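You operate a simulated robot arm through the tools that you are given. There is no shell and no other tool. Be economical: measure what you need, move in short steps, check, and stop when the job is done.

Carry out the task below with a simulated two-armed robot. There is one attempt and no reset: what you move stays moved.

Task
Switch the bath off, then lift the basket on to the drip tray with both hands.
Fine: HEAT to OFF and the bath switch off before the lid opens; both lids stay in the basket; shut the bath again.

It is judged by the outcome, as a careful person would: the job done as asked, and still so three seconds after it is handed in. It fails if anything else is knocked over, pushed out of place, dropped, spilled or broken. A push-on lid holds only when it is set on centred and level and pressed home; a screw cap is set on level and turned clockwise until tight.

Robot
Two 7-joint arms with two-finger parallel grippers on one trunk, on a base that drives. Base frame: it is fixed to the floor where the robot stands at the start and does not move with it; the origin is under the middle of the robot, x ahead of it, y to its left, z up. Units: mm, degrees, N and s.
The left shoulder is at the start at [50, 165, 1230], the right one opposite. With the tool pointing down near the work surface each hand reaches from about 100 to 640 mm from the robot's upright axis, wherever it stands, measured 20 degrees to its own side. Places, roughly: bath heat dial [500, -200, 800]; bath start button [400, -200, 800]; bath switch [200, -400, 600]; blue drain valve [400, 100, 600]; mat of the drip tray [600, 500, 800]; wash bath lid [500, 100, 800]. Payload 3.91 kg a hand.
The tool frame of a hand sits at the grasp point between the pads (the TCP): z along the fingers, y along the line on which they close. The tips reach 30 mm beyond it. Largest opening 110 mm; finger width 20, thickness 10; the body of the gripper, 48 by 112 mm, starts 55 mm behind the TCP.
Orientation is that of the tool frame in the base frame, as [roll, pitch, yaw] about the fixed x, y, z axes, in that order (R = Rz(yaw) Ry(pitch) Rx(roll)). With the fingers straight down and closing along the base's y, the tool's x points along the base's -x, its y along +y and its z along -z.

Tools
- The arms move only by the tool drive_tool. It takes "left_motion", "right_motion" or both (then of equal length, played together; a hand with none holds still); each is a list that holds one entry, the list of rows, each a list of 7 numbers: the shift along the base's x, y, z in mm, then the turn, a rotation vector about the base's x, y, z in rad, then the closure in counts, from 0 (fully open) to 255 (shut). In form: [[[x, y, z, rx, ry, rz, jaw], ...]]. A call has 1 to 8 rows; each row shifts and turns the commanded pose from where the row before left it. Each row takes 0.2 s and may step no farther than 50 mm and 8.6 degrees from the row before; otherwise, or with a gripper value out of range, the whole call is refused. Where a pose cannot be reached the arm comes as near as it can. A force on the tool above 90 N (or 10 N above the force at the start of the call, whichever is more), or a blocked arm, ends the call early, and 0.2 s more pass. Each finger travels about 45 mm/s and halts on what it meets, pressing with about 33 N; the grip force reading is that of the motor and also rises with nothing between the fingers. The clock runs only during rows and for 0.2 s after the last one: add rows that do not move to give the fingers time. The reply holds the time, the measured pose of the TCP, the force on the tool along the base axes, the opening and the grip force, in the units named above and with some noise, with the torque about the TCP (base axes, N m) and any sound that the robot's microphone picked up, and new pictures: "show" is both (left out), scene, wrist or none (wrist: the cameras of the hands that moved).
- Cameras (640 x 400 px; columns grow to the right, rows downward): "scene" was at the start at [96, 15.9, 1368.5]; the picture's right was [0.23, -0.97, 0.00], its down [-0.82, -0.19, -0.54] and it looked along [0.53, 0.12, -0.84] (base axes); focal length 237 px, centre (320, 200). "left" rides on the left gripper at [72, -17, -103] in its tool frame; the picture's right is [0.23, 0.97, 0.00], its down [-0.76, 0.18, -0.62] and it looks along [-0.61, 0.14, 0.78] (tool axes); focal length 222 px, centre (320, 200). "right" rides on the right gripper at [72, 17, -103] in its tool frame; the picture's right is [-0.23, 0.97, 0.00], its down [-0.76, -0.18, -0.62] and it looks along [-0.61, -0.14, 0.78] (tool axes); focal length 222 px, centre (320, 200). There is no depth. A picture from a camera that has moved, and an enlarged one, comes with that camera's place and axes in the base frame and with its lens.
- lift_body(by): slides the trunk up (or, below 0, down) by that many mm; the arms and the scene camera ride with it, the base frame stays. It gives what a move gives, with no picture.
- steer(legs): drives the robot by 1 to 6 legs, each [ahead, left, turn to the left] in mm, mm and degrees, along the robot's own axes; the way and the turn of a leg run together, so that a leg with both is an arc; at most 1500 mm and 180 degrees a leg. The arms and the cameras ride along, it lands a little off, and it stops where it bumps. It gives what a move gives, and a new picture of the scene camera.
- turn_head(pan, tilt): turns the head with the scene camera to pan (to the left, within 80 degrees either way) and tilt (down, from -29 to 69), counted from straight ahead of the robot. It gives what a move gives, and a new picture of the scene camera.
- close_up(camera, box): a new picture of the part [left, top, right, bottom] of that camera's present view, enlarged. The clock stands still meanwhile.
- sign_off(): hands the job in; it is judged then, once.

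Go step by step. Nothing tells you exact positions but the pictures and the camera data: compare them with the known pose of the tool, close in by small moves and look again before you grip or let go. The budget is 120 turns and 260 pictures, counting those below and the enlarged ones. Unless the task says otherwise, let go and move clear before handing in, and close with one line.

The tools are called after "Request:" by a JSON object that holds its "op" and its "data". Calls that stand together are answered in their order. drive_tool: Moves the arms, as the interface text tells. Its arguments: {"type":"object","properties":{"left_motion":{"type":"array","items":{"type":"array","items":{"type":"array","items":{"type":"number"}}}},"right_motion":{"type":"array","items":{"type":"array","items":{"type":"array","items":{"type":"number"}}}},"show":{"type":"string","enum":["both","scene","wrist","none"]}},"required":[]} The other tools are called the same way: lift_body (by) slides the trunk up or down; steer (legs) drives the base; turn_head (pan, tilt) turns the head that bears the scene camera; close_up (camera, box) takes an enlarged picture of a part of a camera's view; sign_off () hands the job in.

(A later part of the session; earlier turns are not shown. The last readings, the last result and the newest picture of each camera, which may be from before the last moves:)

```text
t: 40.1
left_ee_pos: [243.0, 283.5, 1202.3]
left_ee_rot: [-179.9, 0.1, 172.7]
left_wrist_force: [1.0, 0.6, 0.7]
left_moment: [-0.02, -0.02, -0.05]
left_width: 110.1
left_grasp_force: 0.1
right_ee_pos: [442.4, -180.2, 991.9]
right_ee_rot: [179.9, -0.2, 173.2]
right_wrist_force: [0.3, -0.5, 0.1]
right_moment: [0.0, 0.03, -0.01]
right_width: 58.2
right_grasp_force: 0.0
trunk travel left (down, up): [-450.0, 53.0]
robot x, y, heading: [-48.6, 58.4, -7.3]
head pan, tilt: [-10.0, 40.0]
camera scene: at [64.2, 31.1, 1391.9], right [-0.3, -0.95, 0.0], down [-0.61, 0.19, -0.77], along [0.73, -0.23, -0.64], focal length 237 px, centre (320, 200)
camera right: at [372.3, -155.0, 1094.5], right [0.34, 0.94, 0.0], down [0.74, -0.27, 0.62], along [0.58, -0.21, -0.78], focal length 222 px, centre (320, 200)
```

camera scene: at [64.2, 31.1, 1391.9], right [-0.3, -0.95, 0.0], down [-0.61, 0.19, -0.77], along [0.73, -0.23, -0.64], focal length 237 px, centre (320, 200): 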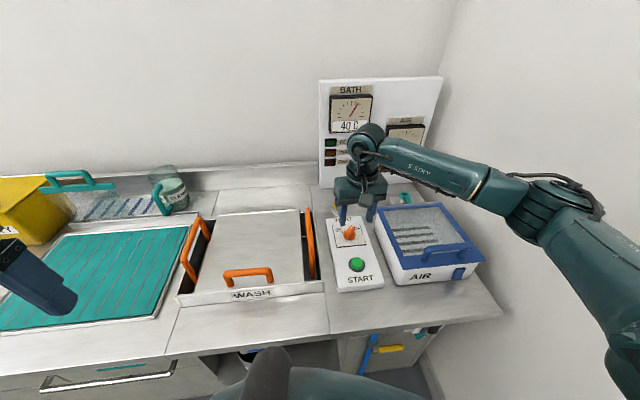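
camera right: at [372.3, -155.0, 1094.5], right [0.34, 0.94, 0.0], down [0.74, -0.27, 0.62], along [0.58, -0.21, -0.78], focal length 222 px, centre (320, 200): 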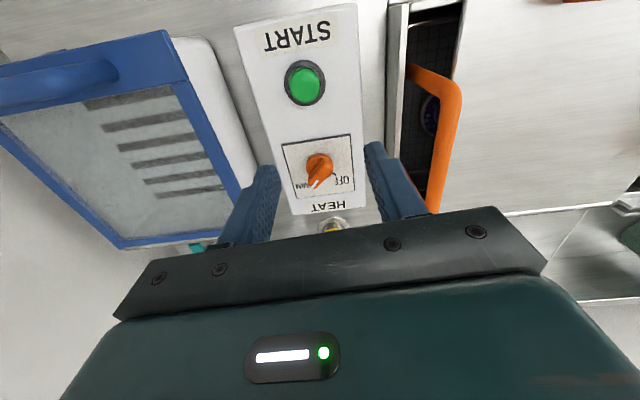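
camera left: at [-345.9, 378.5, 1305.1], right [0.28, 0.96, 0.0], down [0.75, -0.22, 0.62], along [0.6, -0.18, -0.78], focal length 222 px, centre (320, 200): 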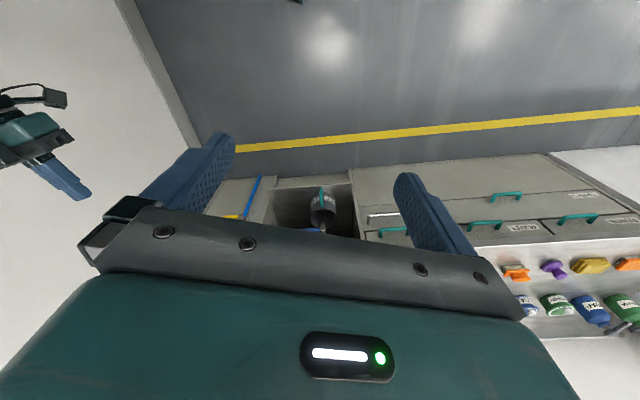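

Request:
{"op": "close_up", "data": {"camera": "right", "box": [270, 125, 370, 225]}}

Request:
{"op": "close_up", "data": {"camera": "scene", "box": [320, 190, 400, 270]}}

```text
4.00 times, centred on (320, 175) of right
camera zoom: at [372.3, -155.0, 1094.5], right [0.34, 0.94, 0.0], down [0.74, -0.27, 0.62], along [0.58, -0.21, -0.78], focal length 888 px, centre (320, 300)
```

zoom: 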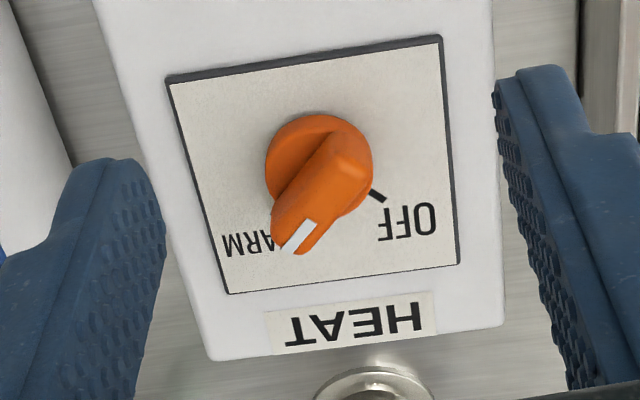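

```text
5.00 times, centred on (360, 230) of scene
camera zoom: at [64.2, 31.1, 1391.9], right [-0.3, -0.95, 0.0], down [-0.61, 0.19, -0.77], along [0.73, -0.23, -0.64], focal length 1186 px, centre (120, 50)
```

zoom: 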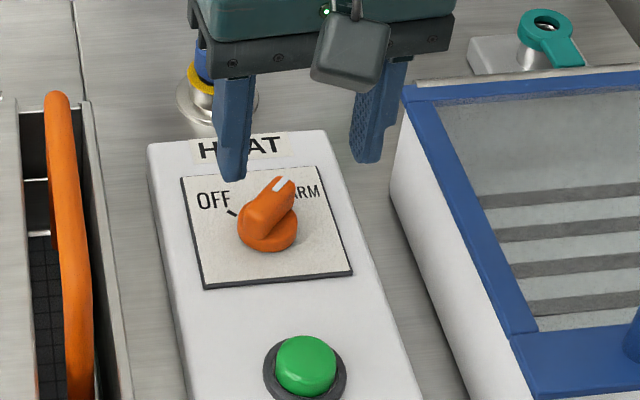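

The dial is at about [509, -205, 838], pointing to WARM (back right); OFF is back left, about 60° counterclockwise. I move above it with the closing axis square to the ridge.

Request:
{"op": "drive_tool", "data": {"right_motion": [[[14, -5, -16, 0, 0, -0.115, 120], [14, -5, -16, 0, 0, -0.115, 120], [14, -5, -16, 0, 0, -0.115, 120], [14, -5, -16, 0, 0, -0.115, 120], [11, -4, -16, 0, 0, -0.115, 120], [0, 0, 0, 0, 0, 0, 120]]]}}

Request:
{"op": "close_up", "data": {"camera": "right", "box": [200, 90, 440, 240]}}

Request:
{"op": "close_up", "data": {"camera": "scene", "box": [310, 170, 430, 270]}}

```text
t: 41.5
left_ee_pos: [243.0, 283.0, 1202.8]
left_ee_rot: [-179.9, 0.0, 172.7]
left_wrist_force: [0.1, 0.0, -0.2]
left_moment: [0.02, -0.01, 0.01]
left_width: 109.9
left_grasp_force: 0.0
right_ee_pos: [508.6, -205.8, 910.9]
right_ee_rot: [179.9, 0.0, 140.0]
right_wrist_force: [1.0, 0.2, 0.0]
right_moment: [0.01, 0.01, -0.01]
right_width: 58.3
right_grasp_force: 0.0
trunk travel left (down, up): [-450.0, 53.0]
robot x, y, heading: [-46.8, 56.8, -7.3]
head pan, tilt: [-10.0, 40.0]
camera scene: at [64.1, 31.1, 1391.9], right [-0.3, -0.95, 0.0], down [-0.61, 0.19, -0.77], along [0.73, -0.23, -0.64], focal length 237 px, centre (320, 200)
camera right: at [464.1, -145.9, 1014.3], right [0.8, 0.6, 0.0], down [0.47, -0.63, 0.62], along [0.38, -0.5, -0.78], focal length 222 px, centre (320, 200)
```

scene: 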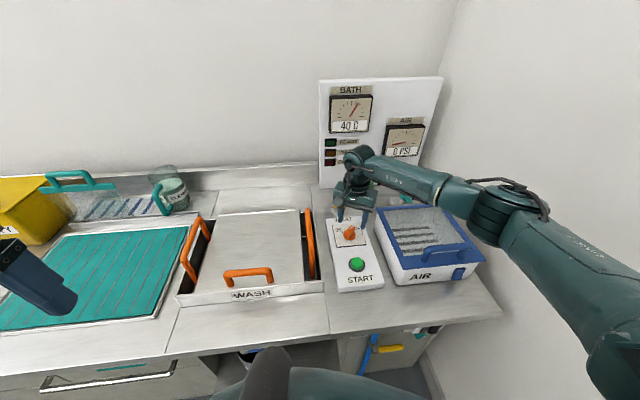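
right: 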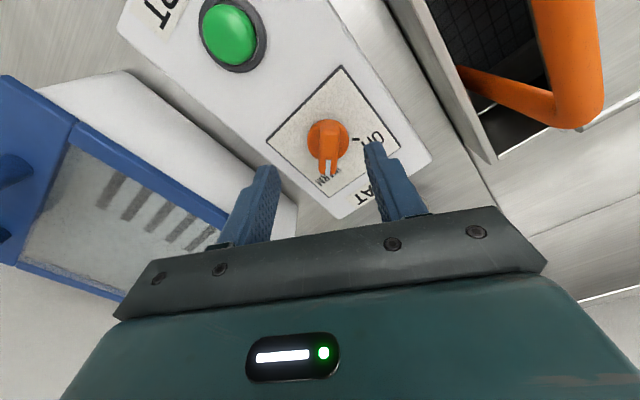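

```text
2.67 times, centred on (320, 165) of right
camera zoom: at [464.1, -145.9, 1014.3], right [0.8, 0.6, 0.0], down [0.47, -0.63, 0.62], along [0.38, -0.5, -0.78], focal length 592 px, centre (320, 293)
```

zoom: 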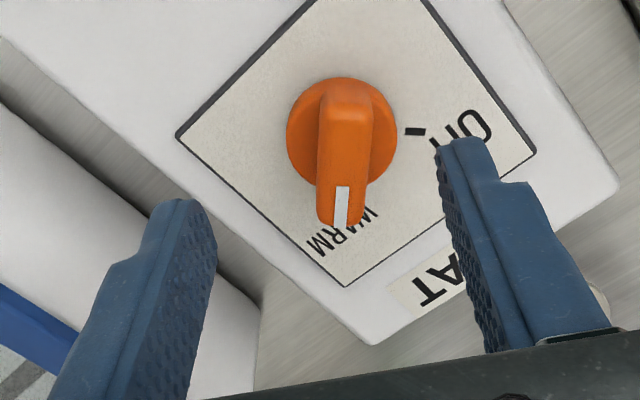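

```text
4.00 times, centred on (370, 220) of scene
camera zoom: at [64.1, 31.1, 1391.9], right [-0.3, -0.95, 0.0], down [-0.61, 0.19, -0.77], along [0.73, -0.23, -0.64], focal length 949 px, centre (120, 120)
```

zoom: 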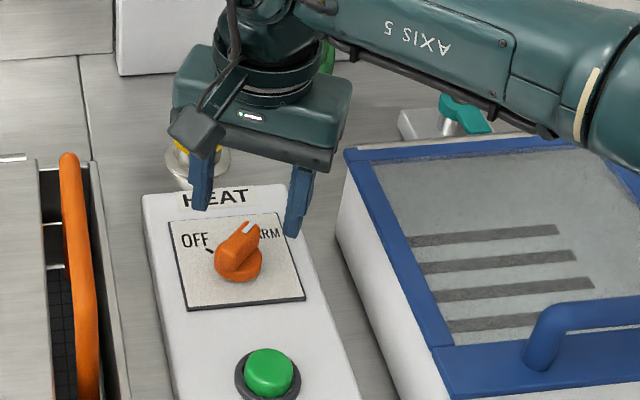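

The ridge lies a bit more clockwise than my fingers; I trim that, descend and close on it.

Request:
{"op": "drive_tool", "data": {"right_motion": [[[5, 2, -20, 0, 0, -0.1, 120], [0, 0, -20, 0, 0, 0, 120], [0, 0, -12, 0, 0, 0, 120], [0, 0, 0, 0, 0, 0, 255], [0, 0, 0, 0, 0, 0, 255], [0, 0, 0, 0, 0, 0, 255]]]}}

Request:
{"op": "close_up", "data": {"camera": "scene", "box": [310, 170, 430, 270]}}

```text
t: 42.9
left_ee_pos: [243.5, 283.3, 1203.1]
left_ee_rot: [-179.8, 0.0, 172.7]
left_wrist_force: [0.4, -0.1, -0.6]
left_moment: [0.01, 0.03, 0.05]
left_width: 109.6
left_grasp_force: 0.1
right_ee_pos: [515.0, -203.8, 859.1]
right_ee_rot: [179.9, -0.1, 134.5]
right_wrist_force: [-0.2, 0.1, -0.2]
right_moment: [-0.07, 0.08, -0.01]
right_width: 15.8
right_grasp_force: 30.1
trunk travel left (down, up): [-450.0, 53.0]
robot x, y, heading: [-45.2, 58.0, -7.2]
head pan, tilt: [-10.0, 40.0]
camera scene: at [64.1, 31.1, 1391.9], right [-0.3, -0.95, 0.0], down [-0.61, 0.19, -0.77], along [0.73, -0.23, -0.64], focal length 237 px, centre (320, 200)
camera right: at [476.6, -139.7, 961.9], right [0.85, 0.52, 0.0], down [0.41, -0.67, 0.62], along [0.32, -0.53, -0.78], focal length 222 px, centre (320, 200)
```

scene: 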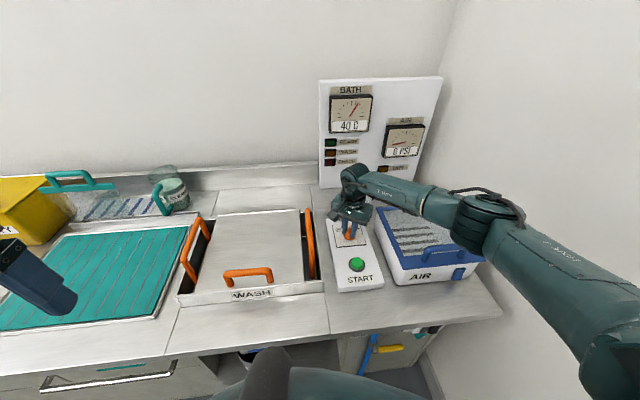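
right: 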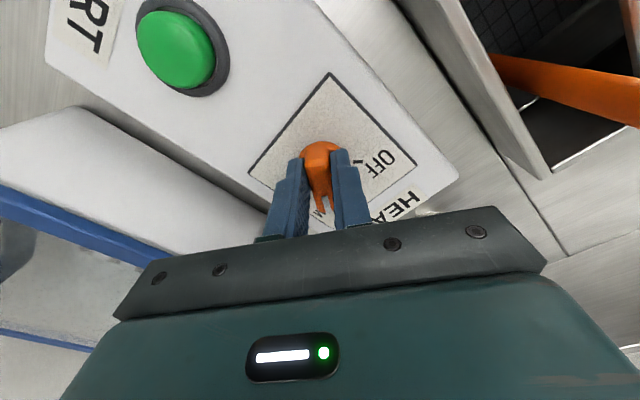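

```text
4.00 times, centred on (370, 220) of scene
camera zoom: at [64.1, 31.1, 1391.9], right [-0.3, -0.95, 0.0], down [-0.61, 0.19, -0.77], along [0.73, -0.23, -0.64], focal length 949 px, centre (120, 120)
```

zoom: 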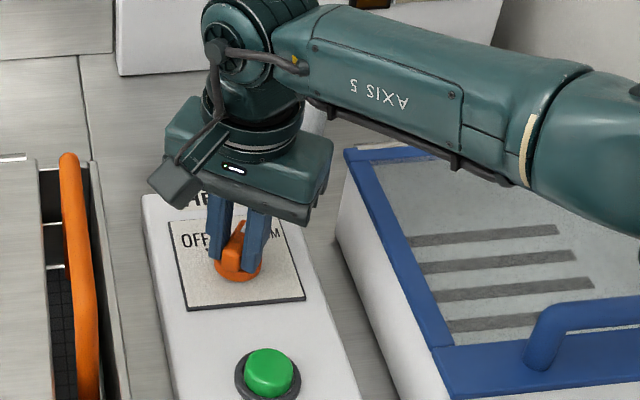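

The ridge is gripped (16 mm). I turn it counterclockwise.

Request:
{"op": "drive_tool", "data": {"right_motion": [[[0, 0, 0, 0, 0, 0.148, 255], [0, 0, 0, 0, 0, 0.148, 255], [0, 0, 0, 0, 0, 0.148, 255], [0, 0, 0, 0, 0, 0.148, 255], [0, 0, 0, 0, 0, 0.148, 255], [0, 0, 0, 0, 0, 0.148, 255], [0, 0, 0, 0, 0, 0.148, 255]]]}}

Request:
{"op": "close_up", "data": {"camera": "right", "box": [200, 90, 440, 240]}}

```text
t: 44.5
left_ee_pos: [242.3, 280.7, 1203.2]
left_ee_rot: [179.9, 0.1, 172.7]
left_wrist_force: [-0.2, 0.1, 0.2]
left_moment: [0.05, 0.0, 0.01]
left_width: 110.1
left_grasp_force: 0.1
right_ee_pos: [513.5, -212.1, 858.4]
right_ee_rot: [-179.8, -0.1, -166.5]
right_wrist_force: [-16.2, -28.7, 5.9]
right_moment: [0.17, -0.51, -0.21]
right_width: 15.7
right_grasp_force: 45.3
trunk travel left (down, up): [-450.0, 53.0]
robot x, y, heading: [-45.9, 60.0, -7.3]
head pan, tilt: [-10.0, 40.0]
camera scene: at [61.9, 28.1, 1392.1], right [-0.3, -0.95, 0.0], down [-0.61, 0.19, -0.77], along [0.73, -0.23, -0.64], focal length 237 px, centre (320, 200)
camera right: at [439.0, -210.8, 962.0], right [-0.01, 1.0, 0.0], down [0.78, 0.01, 0.62], along [0.62, 0.0, -0.78], focal length 222 px, centre (320, 200)
```

scene: 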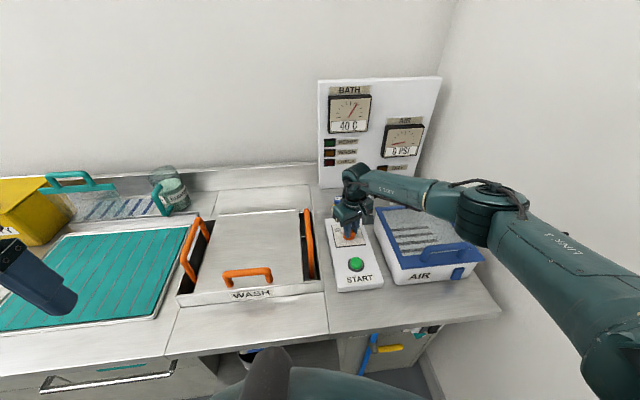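
right: 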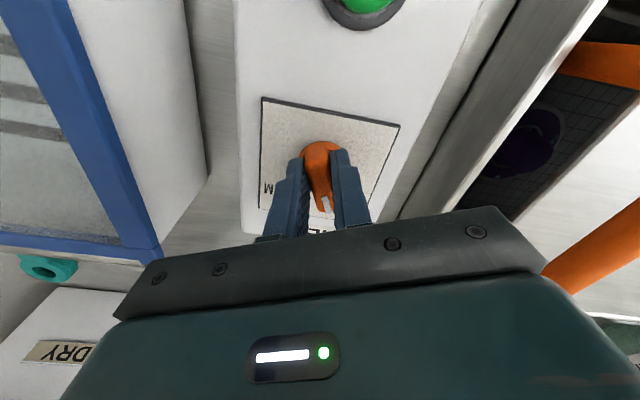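

```text
2.67 times, centred on (320, 165) of right
camera zoom: at [439.0, -210.8, 962.0], right [-0.01, 1.0, 0.0], down [0.78, 0.01, 0.62], along [0.62, 0.0, -0.78], focal length 592 px, centre (320, 293)
```

zoom: 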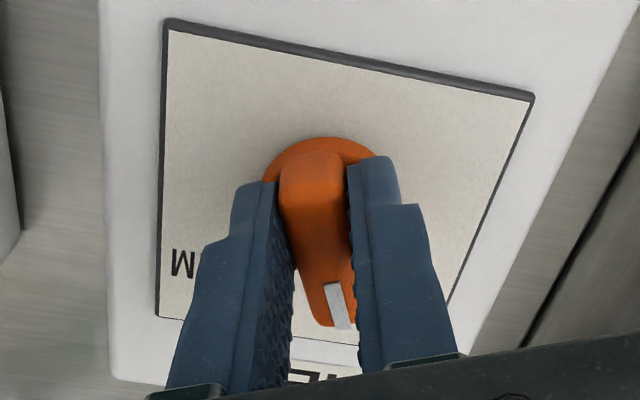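

It has turned about 58°. I release and rise a bit to see where the pointer stands.

Request:
{"op": "drive_tool", "data": {"right_motion": [[[0, 0, 0, 0, 0, 0, 140], [0, 0, 0, 0, 0, 0, 140], [0, 0, 0, 0, 0, 0, 140], [0, 0, 30, 0, 0, 0, 140], [-20, 0, 40, 0, 0, 0, 140]]], "show": "wrist"}}

Request:
{"op": "close_up", "data": {"camera": "right", "box": [240, 90, 400, 240]}}

Request:
{"op": "close_up", "data": {"camera": "scene", "box": [310, 170, 430, 270]}}

```text
t: 45.7
left_ee_pos: [243.1, 283.3, 1202.1]
left_ee_rot: [-179.9, 0.1, 172.7]
left_wrist_force: [-0.4, -0.1, -0.1]
left_moment: [0.02, -0.01, 0.03]
left_width: 110.1
left_grasp_force: 0.1
right_ee_pos: [493.8, -202.9, 931.9]
right_ee_rot: [-180.0, 0.1, -166.2]
right_wrist_force: [0.2, -0.1, 0.1]
right_moment: [0.01, -0.02, -0.02]
right_width: 49.6
right_grasp_force: 0.0
trunk travel left (down, up): [-450.0, 53.0]
robot x, y, heading: [-43.6, 62.7, -7.2]
head pan, tilt: [-10.0, 40.0]
camera right: at [418.9, -203.9, 1034.6], right [-0.01, 1.0, 0.0], down [0.78, 0.01, 0.62], along [0.62, 0.01, -0.78], focal length 222 px, centre (320, 200)
```

right: 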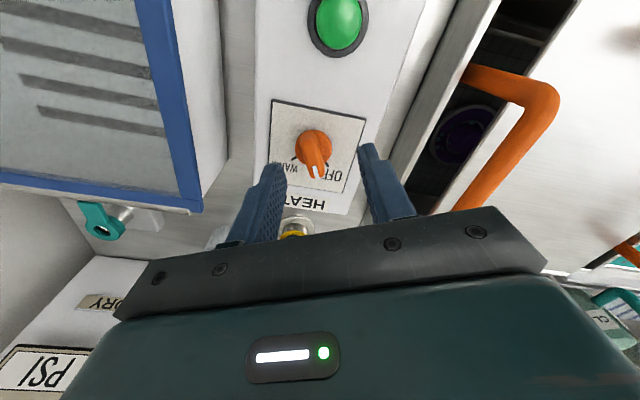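

```text
2.67 times, centred on (320, 165) of right
camera zoom: at [418.9, -203.9, 1034.6], right [-0.01, 1.0, 0.0], down [0.78, 0.01, 0.62], along [0.62, 0.01, -0.78], focal length 592 px, centre (320, 293)
```

zoom: 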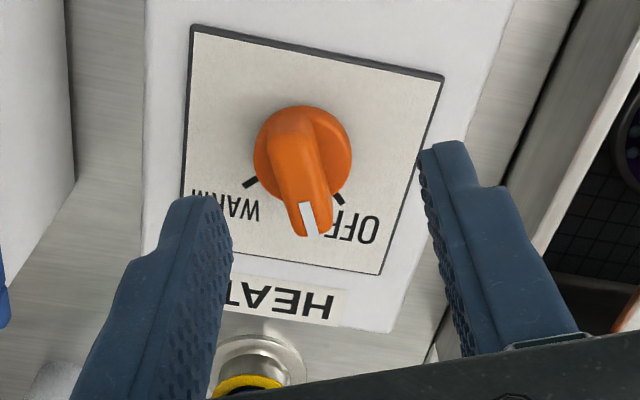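

```text
4.00 times, centred on (370, 220) of scene
camera zoom: at [63.3, 30.8, 1392.0], right [-0.3, -0.95, 0.0], down [-0.61, 0.19, -0.77], along [0.73, -0.23, -0.64], focal length 949 px, centre (120, 120)
```

zoom: 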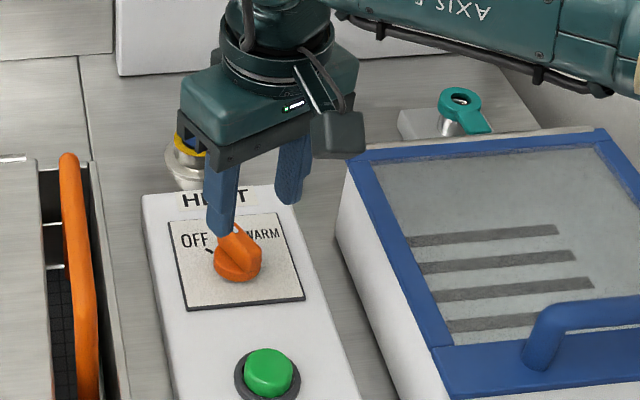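

The pointer stands between WARM and OFF with about 25° to go. I re-grip and turn further.

Request:
{"op": "drive_tool", "data": {"right_motion": [[[19, -4, -25, 0, 0, -0.03, 140], [0, 0, -30, 0, 0, 0, 140], [0, 0, -18, 0, 0, 0, 140], [0, 0, 0, 0, 0, 0, 255], [0, 0, 0, 0, 0, 0, 255], [0, 0, 0, 0, 0, 0, 255]]], "show": "wrist"}}

Request:
{"op": "drive_tool", "data": {"right_motion": [[[0, 0, 0, 0, 0, 0.12, 255], [0, 0, 0, 0, 0, 0.12, 255], [0, 0, 0, 0, 0, 0.12, 255], [0, 0, 0, 0, 0, 0.12, 255]]], "show": "wrist"}}

```text
t: 47.1
left_ee_pos: [243.6, 282.5, 1202.3]
left_ee_rot: [179.9, -0.1, 172.7]
left_wrist_force: [-0.2, 0.1, 0.2]
left_moment: [0.0, 0.0, -0.01]
left_width: 109.9
left_grasp_force: 0.1
right_ee_pos: [514.6, -210.9, 856.1]
right_ee_rot: [-179.9, 0.0, -168.1]
right_wrist_force: [5.5, -13.7, 0.3]
right_moment: [-0.61, -0.77, -0.08]
right_width: 37.2
right_grasp_force: 45.4
trunk travel left (down, up): [-450.0, 53.0]
robot x, y, heading: [-44.6, 59.2, -7.4]
head pan, tilt: [-10.0, 40.0]
camera right: at [440.0, -208.6, 958.6], right [0.02, 1.0, 0.0], down [0.78, -0.01, 0.62], along [0.62, -0.01, -0.78], focal length 222 px, centre (320, 200)
```

right: 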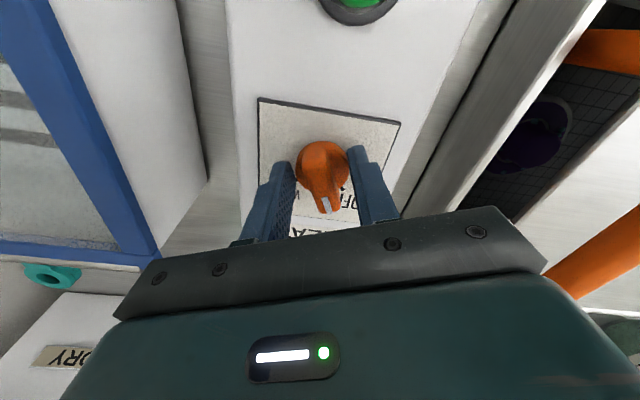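

```text
t: 48.1
left_ee_pos: [243.1, 283.6, 1203.0]
left_ee_rot: [-179.9, 0.0, 172.7]
left_wrist_force: [-0.3, 0.0, 0.2]
left_moment: [-0.02, -0.02, 0.02]
left_width: 110.2
left_grasp_force: 0.0
right_ee_pos: [479.7, -207.7, 852.8]
right_ee_rot: [179.8, -0.1, -157.5]
right_wrist_force: [0.2, 0.2, 1.0]
right_moment: [0.03, -0.05, -0.01]
right_width: 0.0
right_grasp_force: 38.0
right hand out of reach, approached as far as the arm can: row 1, 2, 3, 4
trunk travel left (down, up): [-450.0, 53.0]
robot x, y, heading: [-46.5, 62.4, -7.1]
head pan, tilt: [-10.0, 40.0]
camera right: at [406.9, -220.2, 955.6], right [-0.16, 0.99, 0.0], down [0.77, 0.13, 0.62], along [0.61, 0.1, -0.78], focal length 222 px, centre (320, 200)
```

right: 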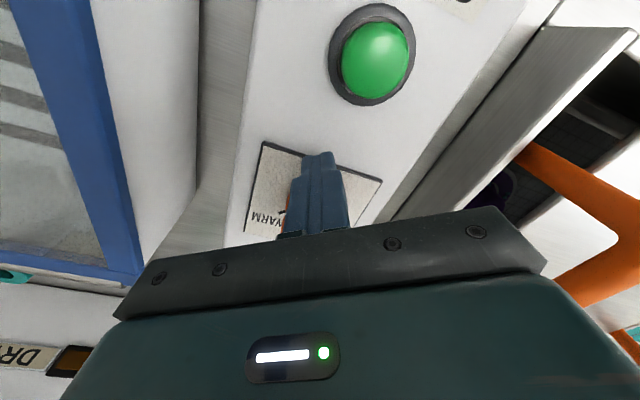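

The grip slipped off as the wrist reached its limit. I rise and look at the pointer.

Request:
{"op": "drive_tool", "data": {"right_motion": [[[0, 0, 40, 0, 0, 0, 255], [0, 0, 40, 0, 0, -0.1, 255], [0, 0, 0, 0, 0, -0.1, 255]]], "show": "wrist"}}

Request:
{"op": "close_up", "data": {"camera": "right", "box": [240, 90, 400, 240]}}

Request:
{"op": "close_up", "data": {"camera": "scene", "box": [310, 170, 430, 270]}}

```text
t: 48.9
left_ee_pos: [244.3, 283.9, 1202.7]
left_ee_rot: [-180.0, 0.1, 172.7]
left_wrist_force: [0.0, -0.4, -0.3]
left_moment: [-0.02, -0.02, -0.01]
left_width: 110.1
left_grasp_force: 0.0
right_ee_pos: [479.3, -210.9, 933.6]
right_ee_rot: [179.9, -0.2, -169.1]
right_wrist_force: [-0.5, -0.9, -0.2]
right_moment: [0.03, 0.03, 0.01]
right_width: 0.0
right_grasp_force: 37.3
trunk travel left (down, up): [-450.0, 53.0]
robot x, y, heading: [-49.4, 59.6, -7.3]
head pan, tilt: [-10.0, 40.0]
camera right: at [405.4, -207.0, 1036.9], right [0.04, 1.0, 0.0], down [0.78, -0.03, 0.62], along [0.62, -0.02, -0.78], focal length 222 px, centre (320, 200)
```

right: 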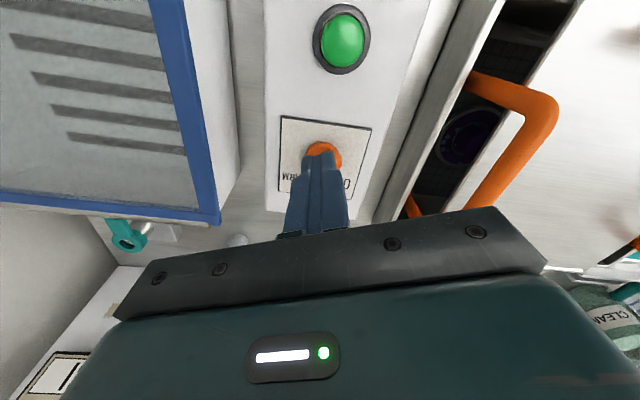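

```text
2.67 times, centred on (320, 165) of right
camera zoom: at [405.4, -207.0, 1036.9], right [0.04, 1.0, 0.0], down [0.78, -0.03, 0.62], along [0.62, -0.02, -0.78], focal length 592 px, centre (320, 293)
```

zoom: 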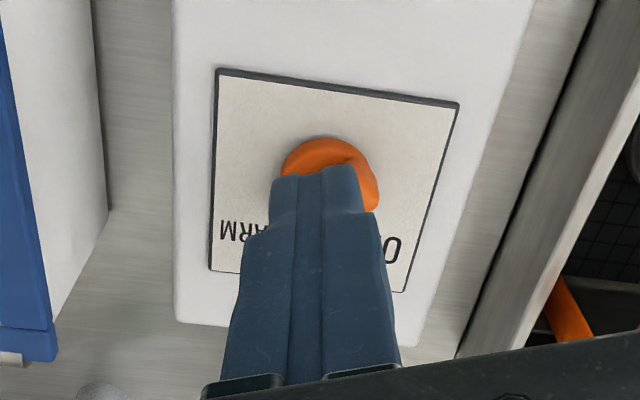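

```text
4.00 times, centred on (370, 220) of scene
camera zoom: at [64.3, 30.9, 1391.9], right [-0.3, -0.95, 0.0], down [-0.61, 0.19, -0.77], along [0.73, -0.23, -0.64], focal length 949 px, centre (120, 120)
```

zoom: 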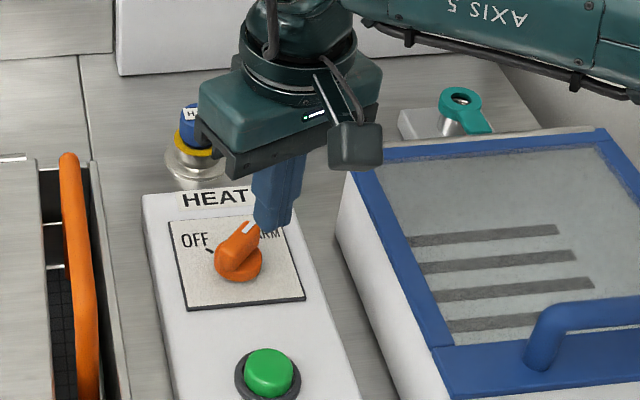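

The pointer is back near WARM. I will push it instead: closed fingertips on its right side, swept counterclockwise round the dial.

Request:
{"op": "drive_tool", "data": {"right_motion": [[[17, -14, -10, 0, 0, 0, 255], [17, -14, -20, 0, 0, 0, 255], [0, 0, -25, 0, 0, 0, 255], [0, 0, -15, 0, 0, 0, 255]]]}}

Request:
{"op": "close_up", "data": {"camera": "scene", "box": [310, 170, 430, 270]}}

```text
t: 49.9
left_ee_pos: [243.8, 283.8, 1202.1]
left_ee_rot: [-179.9, 0.0, 172.7]
left_wrist_force: [0.2, -0.3, 0.4]
left_moment: [0.01, -0.01, -0.01]
left_width: 110.2
left_grasp_force: 0.1
right_ee_pos: [513.3, -235.5, 865.2]
right_ee_rot: [180.0, -0.1, -169.1]
right_wrist_force: [-0.1, 1.0, -0.1]
right_moment: [0.01, 0.0, -0.03]
right_width: 0.0
right_grasp_force: 38.0
trunk travel left (down, up): [-450.0, 53.0]
robot x, y, heading: [-46.6, 59.5, -7.3]
head pan, tilt: [-10.0, 40.0]
camera scene: at [64.3, 31.1, 1391.9], right [-0.3, -0.95, 0.0], down [-0.61, 0.19, -0.77], along [0.73, -0.23, -0.64], focal length 237 px, centre (320, 200)
camera right: at [440.2, -232.1, 967.7], right [0.04, 1.0, 0.0], down [0.78, -0.03, 0.62], along [0.62, -0.02, -0.78], focal length 222 px, centre (320, 200)
```

scene: 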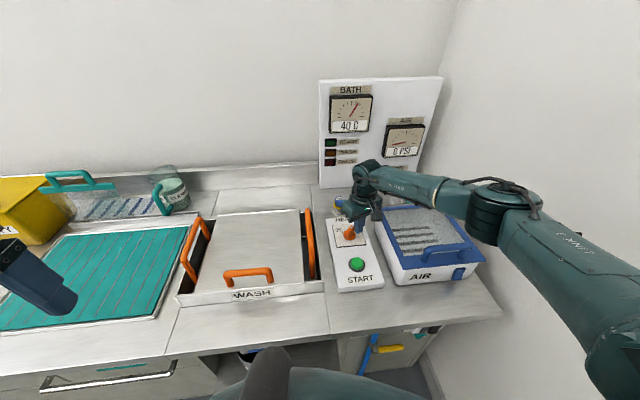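
right: 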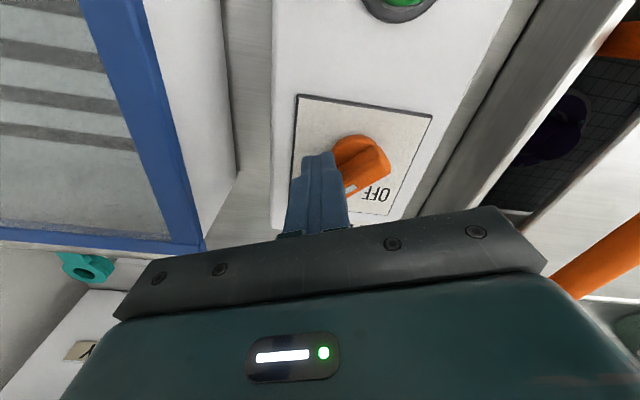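

```text
4.00 times, centred on (370, 220) of scene
camera zoom: at [64.3, 31.1, 1391.9], right [-0.3, -0.95, 0.0], down [-0.61, 0.19, -0.77], along [0.73, -0.23, -0.64], focal length 949 px, centre (120, 120)
```

zoom: 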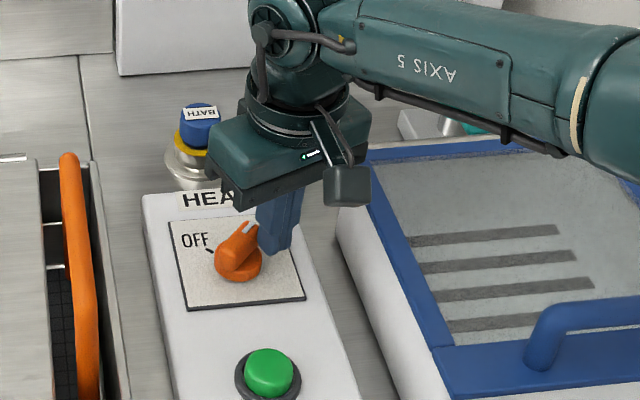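

The fingertips stand just right of the pointer. I sweep round.

Request:
{"op": "drive_tool", "data": {"right_motion": [[[9, 3, -3, 0, 0, 0, 255], [8, 5, 0, 0, 0, 0, 255], [5, 7, 0, 0, 0, 0, 255], [4, 7, 0, 0, 0, 0, 255]]], "show": "wrist"}}

Request:
{"op": "close_up", "data": {"camera": "scene", "box": [310, 170, 430, 270]}}

```text
t: 50.9
left_ee_pos: [244.1, 282.5, 1202.7]
left_ee_rot: [180.0, 0.0, 172.6]
left_wrist_force: [0.5, -0.9, -0.3]
left_moment: [0.02, 0.01, 0.0]
left_width: 110.3
left_grasp_force: 0.0
right_ee_pos: [526.2, -226.0, 864.9]
right_ee_rot: [-179.9, 0.0, -169.2]
right_wrist_force: [3.9, -7.6, 0.4]
right_moment: [-0.19, -0.04, -0.01]
right_width: 0.0
right_grasp_force: 37.0
right hand out of reach, approached as far as the arm can: row 1, 3
trunk travel left (down, up): [-450.0, 53.0]
robot x, y, heading: [-44.2, 61.5, -7.7]
head pan, tilt: [-10.0, 40.0]
camera right: at [452.3, -222.2, 967.6], right [0.04, 1.0, 0.0], down [0.78, -0.03, 0.62], along [0.62, -0.03, -0.78], focal length 222 px, centre (320, 200)
```

right: 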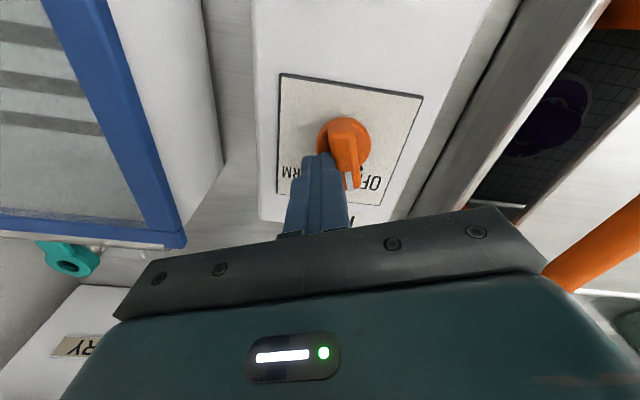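

```text
4.00 times, centred on (370, 220) of scene
camera zoom: at [64.4, 30.6, 1391.9], right [-0.3, -0.95, 0.0], down [-0.61, 0.19, -0.77], along [0.73, -0.23, -0.64], focal length 949 px, centre (120, 120)
```

zoom: 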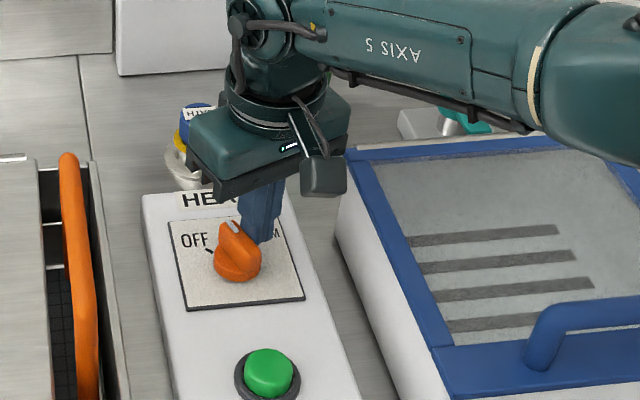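

The arm is at its reach limit. I lift clear, move the base a bit forward and push again.

Request:
{"op": "drive_tool", "data": {"right_motion": [[[-5, -10, 20, 0, 0, 0, 255], [-30, 0, 40, 0, 0, 0, 255], [-20, 0, 0, 0, 0, -0.1, 255]]], "show": "none"}}

Request:
{"op": "steer", "data": {"legs": [[65, 0, 0]]}}

Request:
{"op": "close_up", "data": {"camera": "right", "box": [240, 90, 400, 240]}}

```text
t: 51.7
left_ee_pos: [243.2, 284.2, 1203.4]
left_ee_rot: [-179.9, 0.0, 172.7]
left_wrist_force: [0.2, -0.3, -0.1]
left_moment: [-0.03, 0.06, 0.01]
left_width: 109.8
left_grasp_force: 0.1
right_ee_pos: [470.5, -235.3, 923.2]
right_ee_rot: [179.9, 0.1, -174.7]
right_wrist_force: [-0.5, -0.4, 0.1]
right_moment: [0.01, 0.01, 0.01]
right_width: 0.0
right_grasp_force: 37.7
trunk travel left (down, up): [-450.0, 53.0]
robot x, y, heading: [-41.2, 57.1, -7.3]
head pan, tilt: [-10.0, 40.0]
```

```text
t: 52.7
left_ee_pos: [308.6, 275.4, 1201.8]
left_ee_rot: [-179.8, 0.0, 172.6]
left_wrist_force: [-0.6, 0.4, -0.3]
left_moment: [0.01, 0.01, 0.01]
left_width: 109.8
left_grasp_force: 0.0
right_ee_pos: [534.4, -244.9, 921.4]
right_ee_rot: [179.9, -0.1, -174.8]
right_wrist_force: [0.7, 0.5, -0.4]
right_moment: [-0.01, 0.01, -0.02]
right_width: 0.0
right_grasp_force: 38.0
trunk travel left (down, up): [-450.0, 53.0]
robot x, y, heading: [17.2, 48.5, -7.4]
head pan, tilt: [-10.0, 40.0]
camera scene: at [129.1, 22.6, 1391.8], right [-0.3, -0.95, 0.0], down [-0.61, 0.19, -0.77], along [0.73, -0.23, -0.64], focal length 237 px, centre (320, 200)
```

scene: 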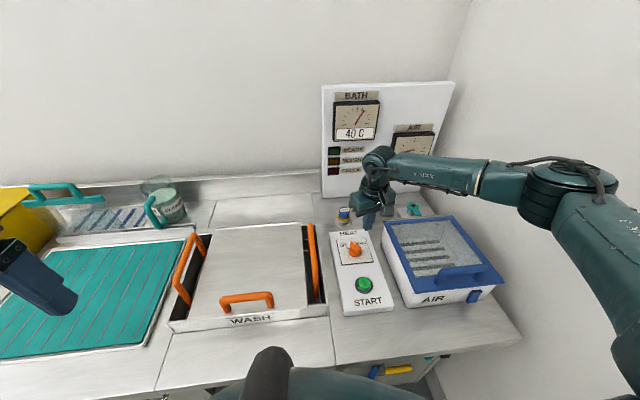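

```text
2.67 times, centred on (320, 165) of right
camera zoom: at [461.3, -234.3, 1025.1], right [0.14, 0.99, 0.0], down [0.78, -0.11, 0.62], along [0.62, -0.09, -0.78], focal length 592 px, centre (320, 293)
```

zoom: 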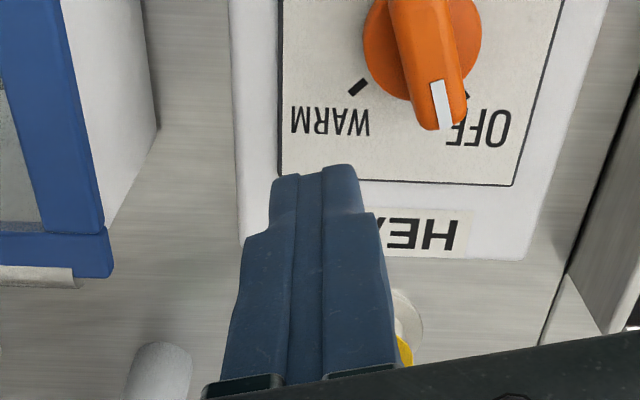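

Pointer now about 16°, tip near [541, -204]. I push on its right side towards OFF.

Request:
{"op": "drive_tool", "data": {"right_motion": [[[8, 12, -20, 0, 0, 0, 255], [0, 0, -25, 0, 0, 0, 255], [0, 0, -14, 0, 0, 0, 255], [0, 8, 0, 0, 0, 0, 255], [1, 7, 0, 0, 0, 0, 255], [2, 7, 0, 0, 0, 0, 255]]], "show": "wrist"}}

Request:
{"op": "close_up", "data": {"camera": "scene", "box": [310, 200, 430, 300]}}

```text
t: 54.1
left_ee_pos: [307.3, 273.6, 1201.8]
left_ee_rot: [-180.0, 0.2, 172.6]
left_wrist_force: [-0.1, -1.5, 0.7]
left_moment: [0.0, 0.01, -0.02]
left_width: 109.9
left_grasp_force: 0.1
right_ee_pos: [544.3, -218.3, 862.7]
right_ee_rot: [-179.5, -0.1, -175.3]
right_wrist_force: [-3.8, -26.0, 7.4]
right_moment: [-0.24, 0.17, 0.28]
right_width: 0.0
right_grasp_force: 37.5
trunk travel left (down, up): [-450.0, 53.0]
robot x, y, heading: [19.9, 51.3, -7.5]
head pan, tilt: [-10.0, 40.0]
camera right: at [470.5, -206.2, 965.3], right [0.15, 0.99, -0.01], down [0.77, -0.11, 0.62], along [0.62, -0.1, -0.78], focal length 222 px, centre (320, 200)
```

right: 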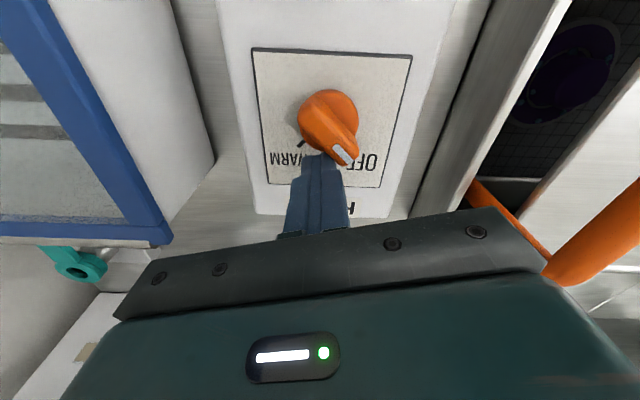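

```text
4.00 times, centred on (370, 250) of scene
camera zoom: at [127.0, 19.6, 1392.1], right [-0.3, -0.95, 0.0], down [-0.61, 0.2, -0.77], along [0.73, -0.23, -0.64], focal length 949 px, centre (120, 0)
```

zoom: 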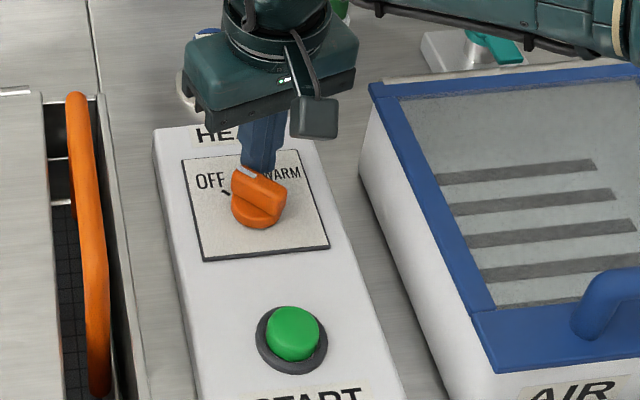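

Nearly there; I push a little more.

Request:
{"op": "drive_tool", "data": {"right_motion": [[[0, 7, 0, 0, 0, 0, 255], [0, 6, 0, 0, 0, 0, 255], [-1, 4, 0, 0, 0, 0, 255]]], "show": "wrist"}}

Request:
{"op": "close_up", "data": {"camera": "scene", "box": [310, 200, 430, 300]}}

```text
t: 54.9
left_ee_pos: [307.6, 269.5, 1204.2]
left_ee_rot: [179.8, 0.0, 172.6]
left_wrist_force: [-0.3, 0.0, 0.0]
left_moment: [-0.04, 0.01, 0.01]
left_width: 109.9
left_grasp_force: 0.1
right_ee_pos: [544.9, -216.7, 862.5]
right_ee_rot: [-178.5, -0.2, -176.2]
right_wrist_force: [0.4, -61.1, 8.1]
right_moment: [-0.71, 0.05, 0.57]
right_width: 0.2
right_grasp_force: 37.7
trunk travel left (down, up): [-450.0, 53.0]
robot x, y, heading: [19.1, 49.4, -7.3]
head pan, tilt: [-10.0, 40.0]
camera right: at [471.4, -201.9, 964.7], right [0.16, 0.99, -0.03], down [0.77, -0.11, 0.63], along [0.61, -0.12, -0.78], focal length 222 px, centre (320, 200)
```

right: 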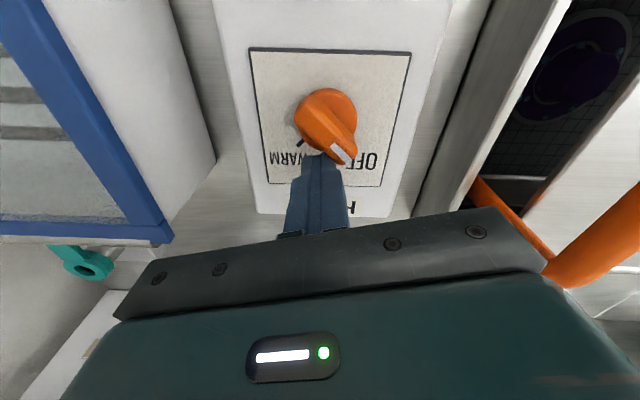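

```text
4.00 times, centred on (370, 250) of scene
camera zoom: at [127.5, 16.3, 1391.8], right [-0.3, -0.95, -0.01], down [-0.61, 0.2, -0.77], along [0.73, -0.23, -0.64], focal length 949 px, centre (120, 0)
```

zoom: 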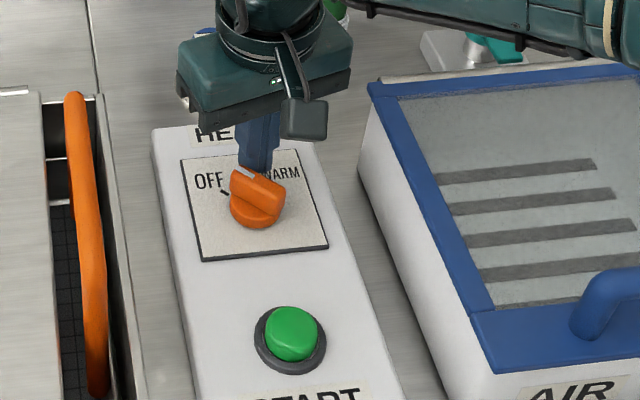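

The dial is at a hard stop, its pointer parallel with the OFF tick. I back off and check.

Request:
{"op": "drive_tool", "data": {"right_motion": [[[0, -17, 0, 0, 0, 0, 255], [0, -12, 5, 0, 0, 0, 255], [0, 0, 40, 0, 0, 0, 255], [-30, 0, 40, 0, 0, 0, 255], [-45, 15, 0, 0, 0, 0, 255], [-40, 20, 0, 0, 0, 0, 255], [0, 0, 0, 0, 0, 0, 120]]]}}

Request:
{"op": "close_up", "data": {"camera": "right", "box": [240, 100, 400, 220]}}

Request:
{"op": "close_up", "data": {"camera": "scene", "box": [310, 200, 430, 300]}}

```text
t: 56.5
left_ee_pos: [307.8, 274.7, 1201.8]
left_ee_rot: [-179.9, -0.1, 172.7]
left_wrist_force: [0.3, 0.3, -0.4]
left_moment: [-0.02, 0.03, -0.02]
left_width: 110.2
left_grasp_force: 0.0
right_ee_pos: [426.0, -190.9, 948.9]
right_ee_rot: [179.9, 0.0, -174.9]
right_wrist_force: [-0.5, 0.6, 0.2]
right_moment: [-0.01, -0.01, 0.02]
right_width: 32.6
right_grasp_force: 0.0
trunk travel left (down, up): [-450.0, 53.0]
robot x, y, heading: [19.6, 53.0, -7.4]
head pan, tilt: [-10.0, 40.0]
camera scene: at [128.4, 22.7, 1391.9], right [-0.3, -0.95, 0.0], down [-0.61, 0.19, -0.77], along [0.73, -0.23, -0.64], focal length 237 px, centre (320, 200)
camera right: at [352.8, -178.8, 1050.9], right [0.14, 0.99, 0.0], down [0.78, -0.11, 0.62], along [0.62, -0.09, -0.78], focal length 222 px, centre (320, 200)
```

scene: 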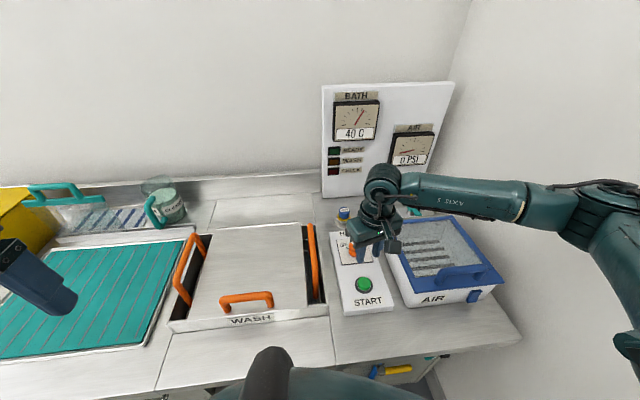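
right: 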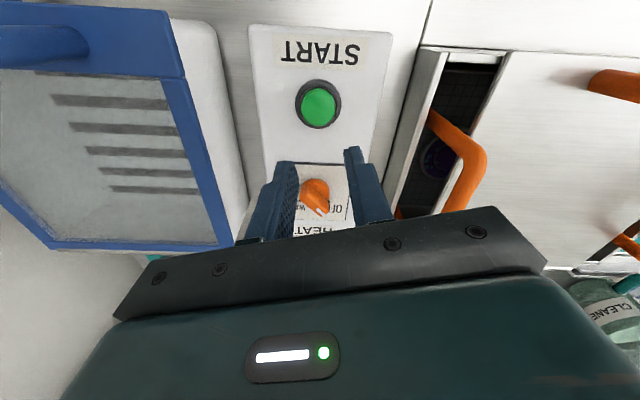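

```text
3.33 times, centred on (320, 160) of right
camera zoom: at [352.8, -178.8, 1050.9], right [0.14, 0.99, 0.0], down [0.78, -0.11, 0.62], along [0.62, -0.09, -0.78], focal length 740 px, centre (320, 333)
```

zoom: 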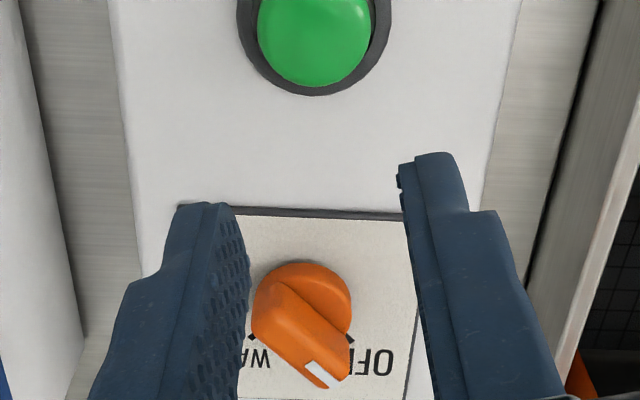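

```text
4.00 times, centred on (370, 250) of scene
camera zoom: at [128.4, 22.7, 1391.9], right [-0.3, -0.95, 0.0], down [-0.61, 0.19, -0.77], along [0.73, -0.23, -0.64], focal length 949 px, centre (120, 0)
```

zoom: 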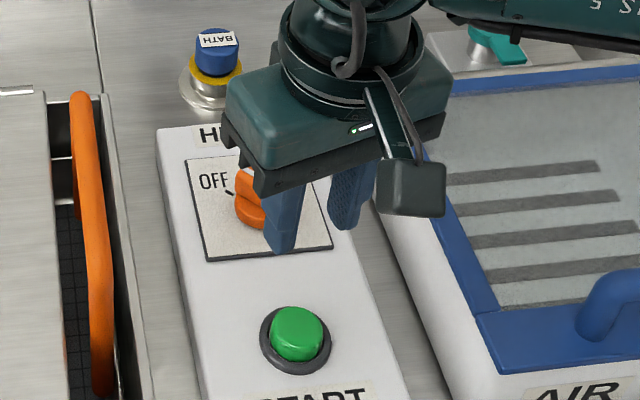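

To judge the pointer precisely I take a steeper view from above.

Request:
{"op": "drive_tool", "data": {"right_motion": [[[45, -10, 10, 0, 0, 0, 255], [45, -10, 0, 0, 0, 0, 255], [45, -5, -5, 0, 0, 0, 255], [0, 0, 0, 0, 0, 0, 255], [0, 0, 0, 0, 0, 0, 255]]], "show": "wrist"}}

Request:
{"op": "close_up", "data": {"camera": "right", "box": [240, 50, 400, 150]}}

```text
t: 57.7
left_ee_pos: [307.4, 275.6, 1202.1]
left_ee_rot: [-179.9, 0.0, 172.8]
left_wrist_force: [0.8, 0.3, -0.3]
left_moment: [-0.02, -0.02, 0.03]
left_width: 110.4
left_grasp_force: 0.0
right_ee_pos: [568.0, -213.9, 952.4]
right_ee_rot: [180.0, -0.1, -174.7]
right_wrist_force: [0.0, 0.2, -0.3]
right_moment: [0.02, 0.01, -0.04]
right_width: 0.0
right_grasp_force: 33.0
trunk travel left (down, up): [-450.0, 53.0]
robot x, y, heading: [18.4, 52.7, -7.4]
head pan, tilt: [-10.0, 40.0]
camera right: at [493.2, -202.7, 1054.6], right [0.14, 0.99, 0.0], down [0.78, -0.11, 0.62], along [0.62, -0.09, -0.78], focal length 222 px, centre (320, 200)
```

right: 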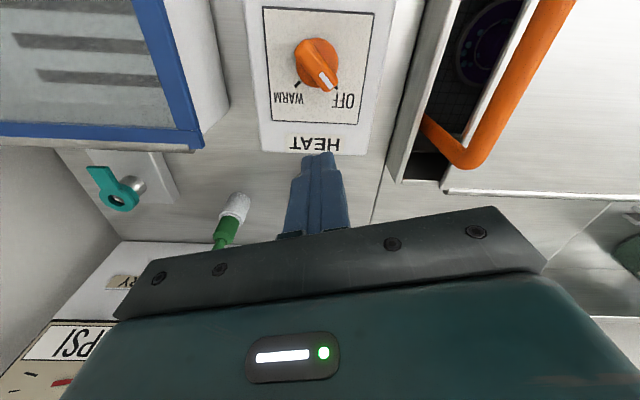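

```text
4.00 times, centred on (320, 100) of right
camera zoom: at [493.2, -202.7, 1054.6], right [0.14, 0.99, 0.0], down [0.78, -0.11, 0.62], along [0.62, -0.09, -0.78], focal length 888 px, centre (320, 600)
```

zoom: 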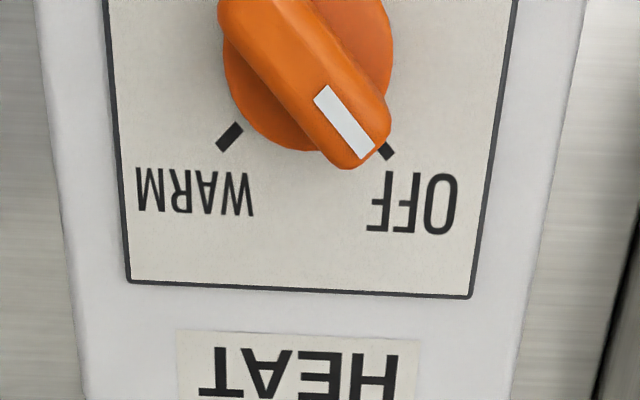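

The pointer is in line with the OFF tick (within a few degrees, at its stop). Now I look closely at the bath lid, its handle and hinge.

Request:
{"op": "drive_tool", "data": {"right_motion": [[[-30, -20, 35, 0, 0, 0, 0], [-40, -20, 20, 0, 0, 0, 0], [-40, 0, 0, 0, 0, 0, 0], [-40, 0, 0, 0, 0, 0, 0], [-20, 0, 0, 0, 0, 0, 0]]], "show": "none"}}

Request:
{"op": "turn_head", "data": {"pan": 5, "tilt": 55}}

Request:
{"op": "close_up", "data": {"camera": "scene", "box": [200, 80, 480, 280]}}

```text
refused: row 1 steps farther than a row can; nothing moved
```

```text
t: 58.4
left_ee_pos: [308.4, 274.8, 1202.3]
left_ee_rot: [-179.9, 0.1, 172.6]
left_wrist_force: [-0.3, -0.2, -0.2]
left_moment: [-0.02, -0.03, 0.05]
left_width: 110.0
left_grasp_force: 0.1
right_ee_pos: [566.6, -213.8, 952.2]
right_ee_rot: [179.9, -0.1, -174.8]
right_wrist_force: [-0.7, -0.7, 0.1]
right_moment: [0.04, 0.0, 0.0]
right_width: 0.3
right_grasp_force: 33.6
trunk travel left (down, up): [-450.0, 53.0]
robot x, y, heading: [19.7, 51.5, -7.1]
head pan, tilt: [5.0, 55.0]
camera scene: at [119.0, 45.0, 1371.3], right [-0.04, -1.0, 0.0], down [-0.82, 0.03, -0.57], along [0.57, -0.02, -0.82], focal length 237 px, centre (320, 200)
```

scene: 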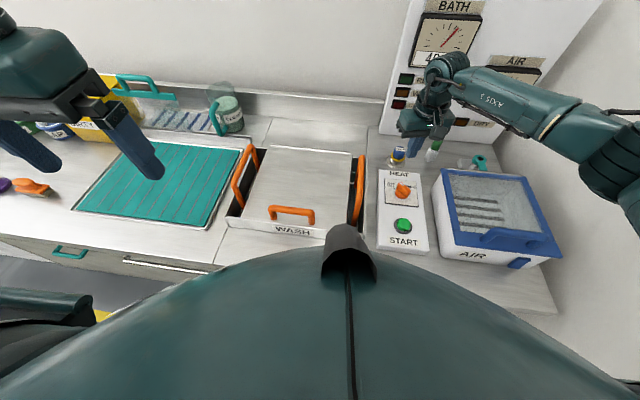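

```text
2.00 times, centred on (340, 180) of scene
camera zoom: at [119.0, 45.0, 1371.3], right [-0.04, -1.0, 0.0], down [-0.82, 0.03, -0.57], along [0.57, -0.02, -0.82], focal length 474 px, centre (280, 240)
```

zoom: 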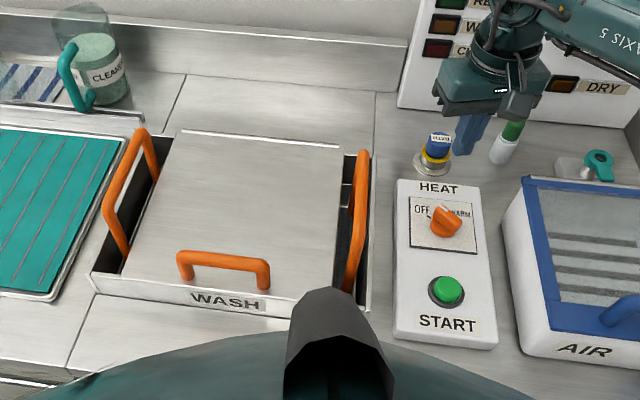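

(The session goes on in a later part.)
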